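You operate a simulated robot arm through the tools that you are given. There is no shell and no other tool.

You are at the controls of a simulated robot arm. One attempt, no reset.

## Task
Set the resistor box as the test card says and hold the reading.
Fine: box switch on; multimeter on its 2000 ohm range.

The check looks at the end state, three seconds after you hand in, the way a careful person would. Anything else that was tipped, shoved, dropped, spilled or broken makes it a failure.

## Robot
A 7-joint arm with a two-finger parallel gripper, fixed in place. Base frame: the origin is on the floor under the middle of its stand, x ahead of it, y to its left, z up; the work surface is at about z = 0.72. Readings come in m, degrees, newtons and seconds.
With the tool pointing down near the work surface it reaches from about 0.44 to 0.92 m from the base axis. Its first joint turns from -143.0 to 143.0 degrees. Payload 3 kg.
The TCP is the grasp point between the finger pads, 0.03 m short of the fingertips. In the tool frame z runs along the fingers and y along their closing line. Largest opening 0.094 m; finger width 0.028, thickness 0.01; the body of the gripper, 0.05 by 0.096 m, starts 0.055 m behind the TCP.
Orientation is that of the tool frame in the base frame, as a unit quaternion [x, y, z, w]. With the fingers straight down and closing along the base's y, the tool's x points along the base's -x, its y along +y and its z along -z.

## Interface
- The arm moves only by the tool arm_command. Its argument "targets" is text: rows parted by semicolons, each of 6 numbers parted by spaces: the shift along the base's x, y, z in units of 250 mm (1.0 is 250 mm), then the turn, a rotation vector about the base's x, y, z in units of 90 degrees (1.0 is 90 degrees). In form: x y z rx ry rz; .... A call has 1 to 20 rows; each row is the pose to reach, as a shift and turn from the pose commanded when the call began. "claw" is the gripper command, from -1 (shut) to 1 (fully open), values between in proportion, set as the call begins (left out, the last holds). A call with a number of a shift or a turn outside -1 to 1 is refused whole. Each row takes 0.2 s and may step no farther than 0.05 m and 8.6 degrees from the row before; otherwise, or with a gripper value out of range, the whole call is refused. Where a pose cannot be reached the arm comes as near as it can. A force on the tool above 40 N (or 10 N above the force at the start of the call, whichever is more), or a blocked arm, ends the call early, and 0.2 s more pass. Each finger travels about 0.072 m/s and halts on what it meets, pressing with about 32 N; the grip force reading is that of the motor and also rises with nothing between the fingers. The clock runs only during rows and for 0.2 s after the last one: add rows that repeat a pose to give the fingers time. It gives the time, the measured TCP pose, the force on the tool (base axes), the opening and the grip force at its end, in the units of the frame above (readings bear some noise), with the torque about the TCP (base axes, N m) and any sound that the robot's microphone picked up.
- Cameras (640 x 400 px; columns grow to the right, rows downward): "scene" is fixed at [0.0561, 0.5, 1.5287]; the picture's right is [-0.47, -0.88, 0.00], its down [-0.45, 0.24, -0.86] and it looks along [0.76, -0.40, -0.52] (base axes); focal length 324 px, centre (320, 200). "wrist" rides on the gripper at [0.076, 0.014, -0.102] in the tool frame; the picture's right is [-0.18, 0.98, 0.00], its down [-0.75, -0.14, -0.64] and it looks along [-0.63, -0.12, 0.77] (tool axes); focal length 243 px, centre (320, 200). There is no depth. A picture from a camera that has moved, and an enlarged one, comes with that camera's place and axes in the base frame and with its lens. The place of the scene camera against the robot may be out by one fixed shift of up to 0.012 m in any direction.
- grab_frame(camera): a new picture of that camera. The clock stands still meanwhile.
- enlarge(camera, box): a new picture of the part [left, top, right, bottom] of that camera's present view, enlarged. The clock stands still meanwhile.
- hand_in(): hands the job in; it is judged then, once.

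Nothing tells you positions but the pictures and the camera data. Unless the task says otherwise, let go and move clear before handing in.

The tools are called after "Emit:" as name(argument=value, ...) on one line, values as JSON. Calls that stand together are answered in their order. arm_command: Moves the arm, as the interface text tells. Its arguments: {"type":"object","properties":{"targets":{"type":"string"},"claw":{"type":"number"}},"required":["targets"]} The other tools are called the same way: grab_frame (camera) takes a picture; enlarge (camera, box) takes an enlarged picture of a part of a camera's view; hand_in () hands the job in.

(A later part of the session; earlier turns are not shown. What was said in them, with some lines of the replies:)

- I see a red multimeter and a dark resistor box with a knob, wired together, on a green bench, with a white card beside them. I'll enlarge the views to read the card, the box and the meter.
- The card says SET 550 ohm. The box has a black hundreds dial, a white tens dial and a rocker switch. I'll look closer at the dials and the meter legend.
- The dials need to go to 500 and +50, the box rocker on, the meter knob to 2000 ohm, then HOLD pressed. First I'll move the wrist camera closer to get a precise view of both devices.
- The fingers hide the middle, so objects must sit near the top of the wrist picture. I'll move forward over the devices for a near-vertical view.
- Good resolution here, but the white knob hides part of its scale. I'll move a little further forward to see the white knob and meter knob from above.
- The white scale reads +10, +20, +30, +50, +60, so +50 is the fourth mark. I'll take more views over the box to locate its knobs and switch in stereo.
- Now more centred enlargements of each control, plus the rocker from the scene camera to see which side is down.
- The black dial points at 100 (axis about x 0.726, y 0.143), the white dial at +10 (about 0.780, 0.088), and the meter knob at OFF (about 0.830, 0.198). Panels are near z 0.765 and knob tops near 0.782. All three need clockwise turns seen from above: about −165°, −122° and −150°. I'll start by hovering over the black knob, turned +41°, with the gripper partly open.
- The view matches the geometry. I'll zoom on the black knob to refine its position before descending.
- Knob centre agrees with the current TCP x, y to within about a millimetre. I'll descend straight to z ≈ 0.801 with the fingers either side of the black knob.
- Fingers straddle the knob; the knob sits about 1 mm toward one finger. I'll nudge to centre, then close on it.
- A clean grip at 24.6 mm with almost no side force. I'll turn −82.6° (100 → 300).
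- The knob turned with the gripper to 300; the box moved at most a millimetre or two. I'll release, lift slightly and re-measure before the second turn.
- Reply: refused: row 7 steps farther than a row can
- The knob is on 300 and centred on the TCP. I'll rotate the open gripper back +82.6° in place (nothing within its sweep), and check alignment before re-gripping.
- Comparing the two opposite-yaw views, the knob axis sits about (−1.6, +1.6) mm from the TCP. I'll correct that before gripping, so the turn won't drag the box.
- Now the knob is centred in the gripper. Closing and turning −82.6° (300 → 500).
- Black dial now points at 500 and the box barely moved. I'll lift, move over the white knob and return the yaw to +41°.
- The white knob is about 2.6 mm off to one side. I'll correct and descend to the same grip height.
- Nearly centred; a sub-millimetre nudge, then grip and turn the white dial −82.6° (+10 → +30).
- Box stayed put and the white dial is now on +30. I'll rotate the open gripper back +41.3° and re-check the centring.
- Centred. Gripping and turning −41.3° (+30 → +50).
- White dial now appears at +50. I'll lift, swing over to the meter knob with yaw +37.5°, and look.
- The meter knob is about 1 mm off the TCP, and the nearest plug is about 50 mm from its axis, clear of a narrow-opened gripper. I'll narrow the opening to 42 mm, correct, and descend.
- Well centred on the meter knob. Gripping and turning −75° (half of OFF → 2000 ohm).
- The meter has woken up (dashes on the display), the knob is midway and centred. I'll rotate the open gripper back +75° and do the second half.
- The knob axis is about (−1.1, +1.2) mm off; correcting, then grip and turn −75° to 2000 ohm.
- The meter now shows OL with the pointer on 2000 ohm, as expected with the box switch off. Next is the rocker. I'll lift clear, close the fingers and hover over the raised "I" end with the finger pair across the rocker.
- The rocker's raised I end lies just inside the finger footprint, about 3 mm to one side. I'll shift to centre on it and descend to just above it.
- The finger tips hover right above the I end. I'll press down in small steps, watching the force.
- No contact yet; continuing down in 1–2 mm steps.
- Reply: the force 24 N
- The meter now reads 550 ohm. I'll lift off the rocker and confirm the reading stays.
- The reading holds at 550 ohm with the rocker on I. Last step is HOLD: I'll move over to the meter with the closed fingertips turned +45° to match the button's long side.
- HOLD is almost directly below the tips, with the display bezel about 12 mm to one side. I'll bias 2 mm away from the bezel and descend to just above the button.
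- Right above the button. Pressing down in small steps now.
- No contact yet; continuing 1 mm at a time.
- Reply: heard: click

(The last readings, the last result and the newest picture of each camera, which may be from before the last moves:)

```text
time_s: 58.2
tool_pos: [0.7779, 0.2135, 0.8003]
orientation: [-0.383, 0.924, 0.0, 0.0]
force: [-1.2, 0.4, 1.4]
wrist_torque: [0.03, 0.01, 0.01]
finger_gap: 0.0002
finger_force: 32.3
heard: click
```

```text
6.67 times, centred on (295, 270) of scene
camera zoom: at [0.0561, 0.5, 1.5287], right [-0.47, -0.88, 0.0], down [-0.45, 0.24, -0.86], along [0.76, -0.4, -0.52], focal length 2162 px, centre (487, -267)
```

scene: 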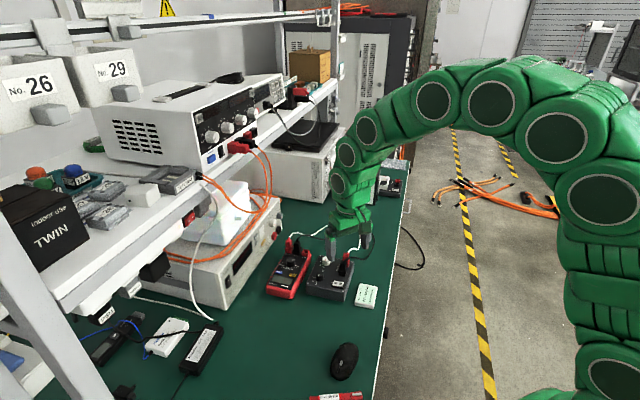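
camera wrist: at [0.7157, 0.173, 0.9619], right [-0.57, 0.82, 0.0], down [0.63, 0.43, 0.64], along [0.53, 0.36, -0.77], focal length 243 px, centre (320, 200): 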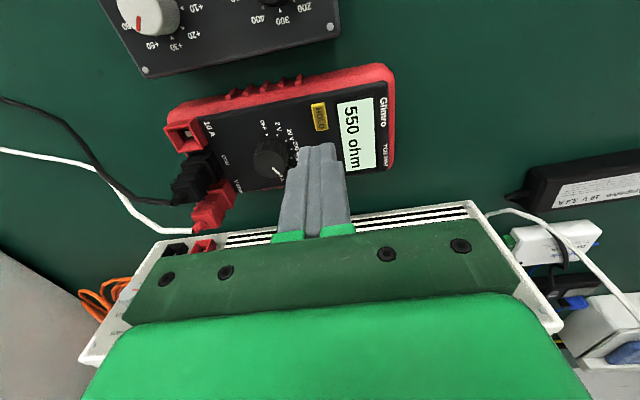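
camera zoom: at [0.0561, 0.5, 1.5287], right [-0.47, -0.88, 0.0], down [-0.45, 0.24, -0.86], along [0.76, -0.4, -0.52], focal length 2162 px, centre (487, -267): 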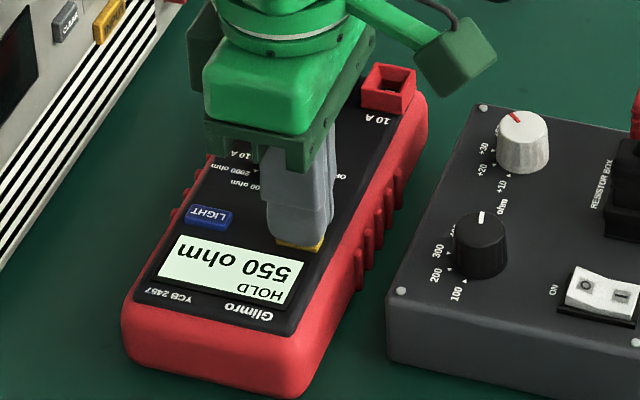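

A click was heard and the display now shows 550 ohm with HOLD. I'll lift straight up, move clear, and verify everything.

Emit:
arm_command(targets="0 0 0.06 0 0 0; 0 0 0.16 0 0 0; 0 0 0.3 0 0 0; 0 0 0.45 0 0 0; 0 0 0.6 0 0 0; 0 0 0.6 0 0 0")

Emit:
arm_command(targets="-0.15 0 0 0 0 0; -0.3 0 0.05 0 0 0; -0.45 0 0.1 0 0 0; -0.45 0 0.1 0 0 0")

Emit:
enlarge(camera="scene", box=[240, 220, 390, 320])

Emit:
grab_frame(camera="scene")

Emit:
grab_frame(camera="wrist")

```text
time_s: 59.6
tool_pos: [0.7771, 0.2134, 0.9489]
orientation: [-0.382, 0.924, 0.0, 0.0]
force: [0.5, 0.5, -0.2]
wrist_torque: [0.0, -0.04, -0.01]
finger_gap: 0.0
finger_force: 32.1
```

```text
time_s: 60.6
tool_pos: [0.6654, 0.2141, 0.9734]
orientation: [-0.383, 0.924, -0.001, 0.0]
force: [0.1, 0.2, 0.4]
wrist_torque: [-0.03, 0.01, 0.0]
finger_gap: 0.0001
finger_force: 31.8
```

```text
4.00 times, centred on (315, 270) of scene
camera zoom: at [0.0561, 0.5, 1.5287], right [-0.47, -0.88, 0.0], down [-0.45, 0.24, -0.86], along [0.76, -0.4, -0.52], focal length 1297 px, centre (340, -80)
```

zoom: 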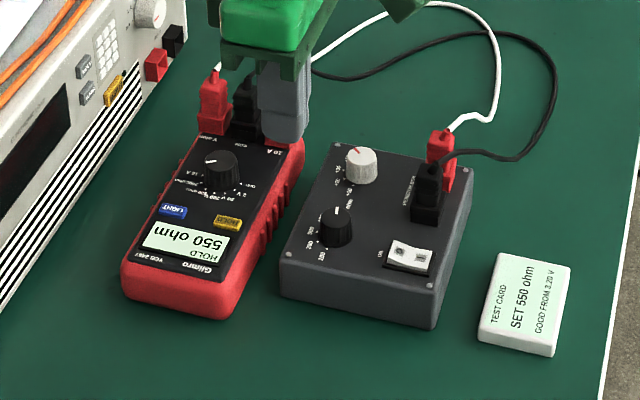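

```text
taken
```

scene: 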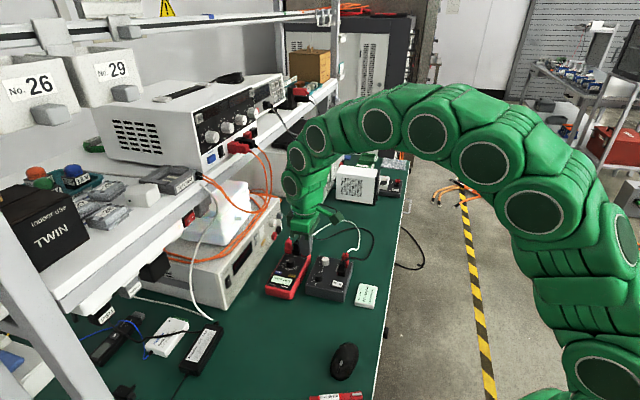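

```text
taken
camera wrist: at [0.6022, 0.1701, 1.0754], right [-0.56, 0.83, 0.0], down [0.63, 0.43, 0.64], along [0.53, 0.36, -0.77], focal length 243 px, centre (320, 200)
```

wrist: 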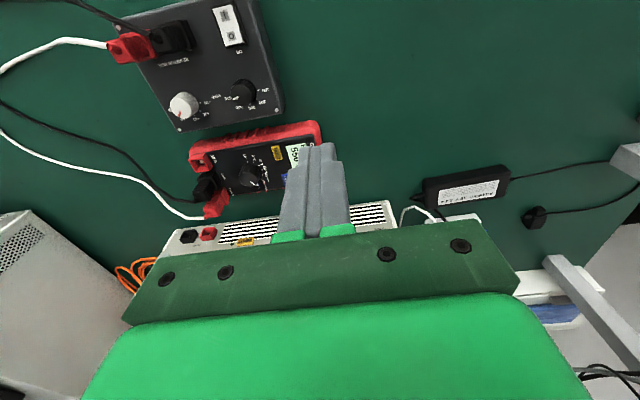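

The display still shows 550 ohm with HOLD, and the surroundings are undisturbed. One last close look at the dials, switch and display before handing in.

Emit:
enlarge(camera="wrist", box=[160, 60, 320, 160])

Emit:
enlarge(camera="wrist", box=[180, 120, 330, 215])

Emit:
enlarge(camera="scene", box=[265, 245, 355, 305])

```text
4.00 times, centred on (240, 110) of wrist
camera zoom: at [0.6022, 0.1701, 1.0754], right [-0.56, 0.83, 0.0], down [0.63, 0.43, 0.64], along [0.53, 0.36, -0.77], focal length 970 px, centre (640, 560)
```

zoom: 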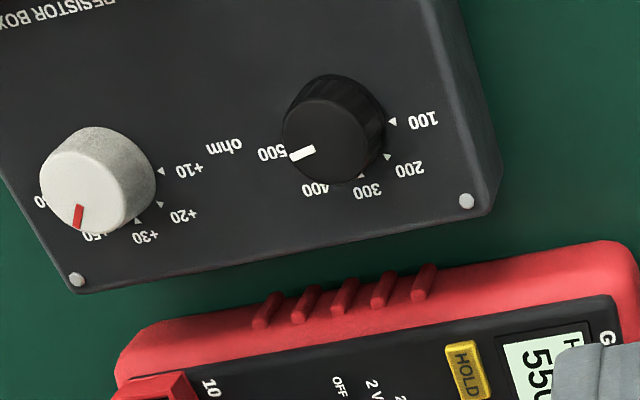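

```text
4.21 times, centred on (255, 168) of wrist
camera zoom: at [0.6022, 0.1701, 1.0754], right [-0.56, 0.83, 0.0], down [0.63, 0.43, 0.64], along [0.53, 0.36, -0.77], focal length 1022 px, centre (594, 337)
```

zoom: 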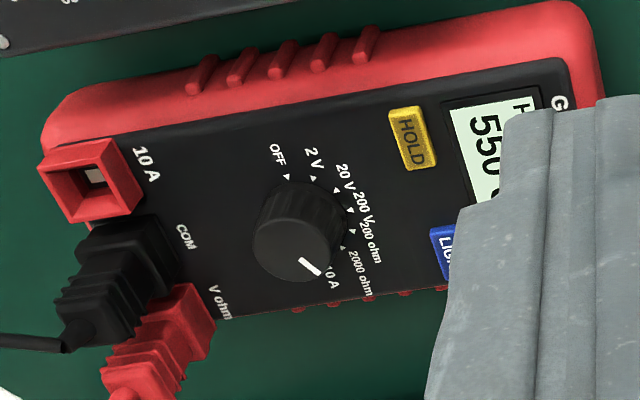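

```text
6.67 times, centred on (310, 275) of scene
camera zoom: at [0.0561, 0.5, 1.5287], right [-0.47, -0.88, 0.0], down [-0.45, 0.24, -0.86], along [0.76, -0.4, -0.52], focal length 2162 px, centre (387, -300)
```

zoom: 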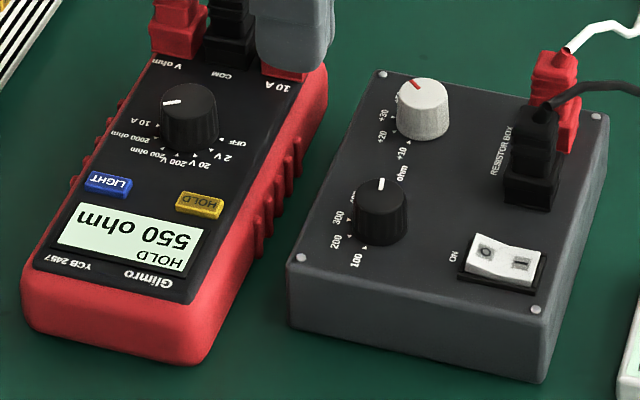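

Dials read 500 and +50, the rocker is on I, the meter is on 2000 ohm showing "550 ohm HOLD", and the arm is clear. Handing in.

Emit:
hand_in()

```text
The job is handed in.
```

I've set the resistor box to 550 ohm as the test card says, and the meter is holding that reading. The job is handed in, and no result has come back yet.

- **Resistor box:** the black dial is on 500 and the white dial on +50. The switch is on, with the "I" side pressed.
- **Multimeter:** it is on the 2000 ohm range and showed "550 ohm" before I pressed HOLD once. I heard a click, and the display then showed "550 ohm HOLD".
- **Surroundings:** the box slid about 2 mm during the first dial turn, and the meter moved 1–2 mm at most. I saw nothing else on the bench disturbed, and the arm was clear when I handed in.

The card also says "GOOD FROM 3.20 V". I took that as not part of this task and did nothing with it.
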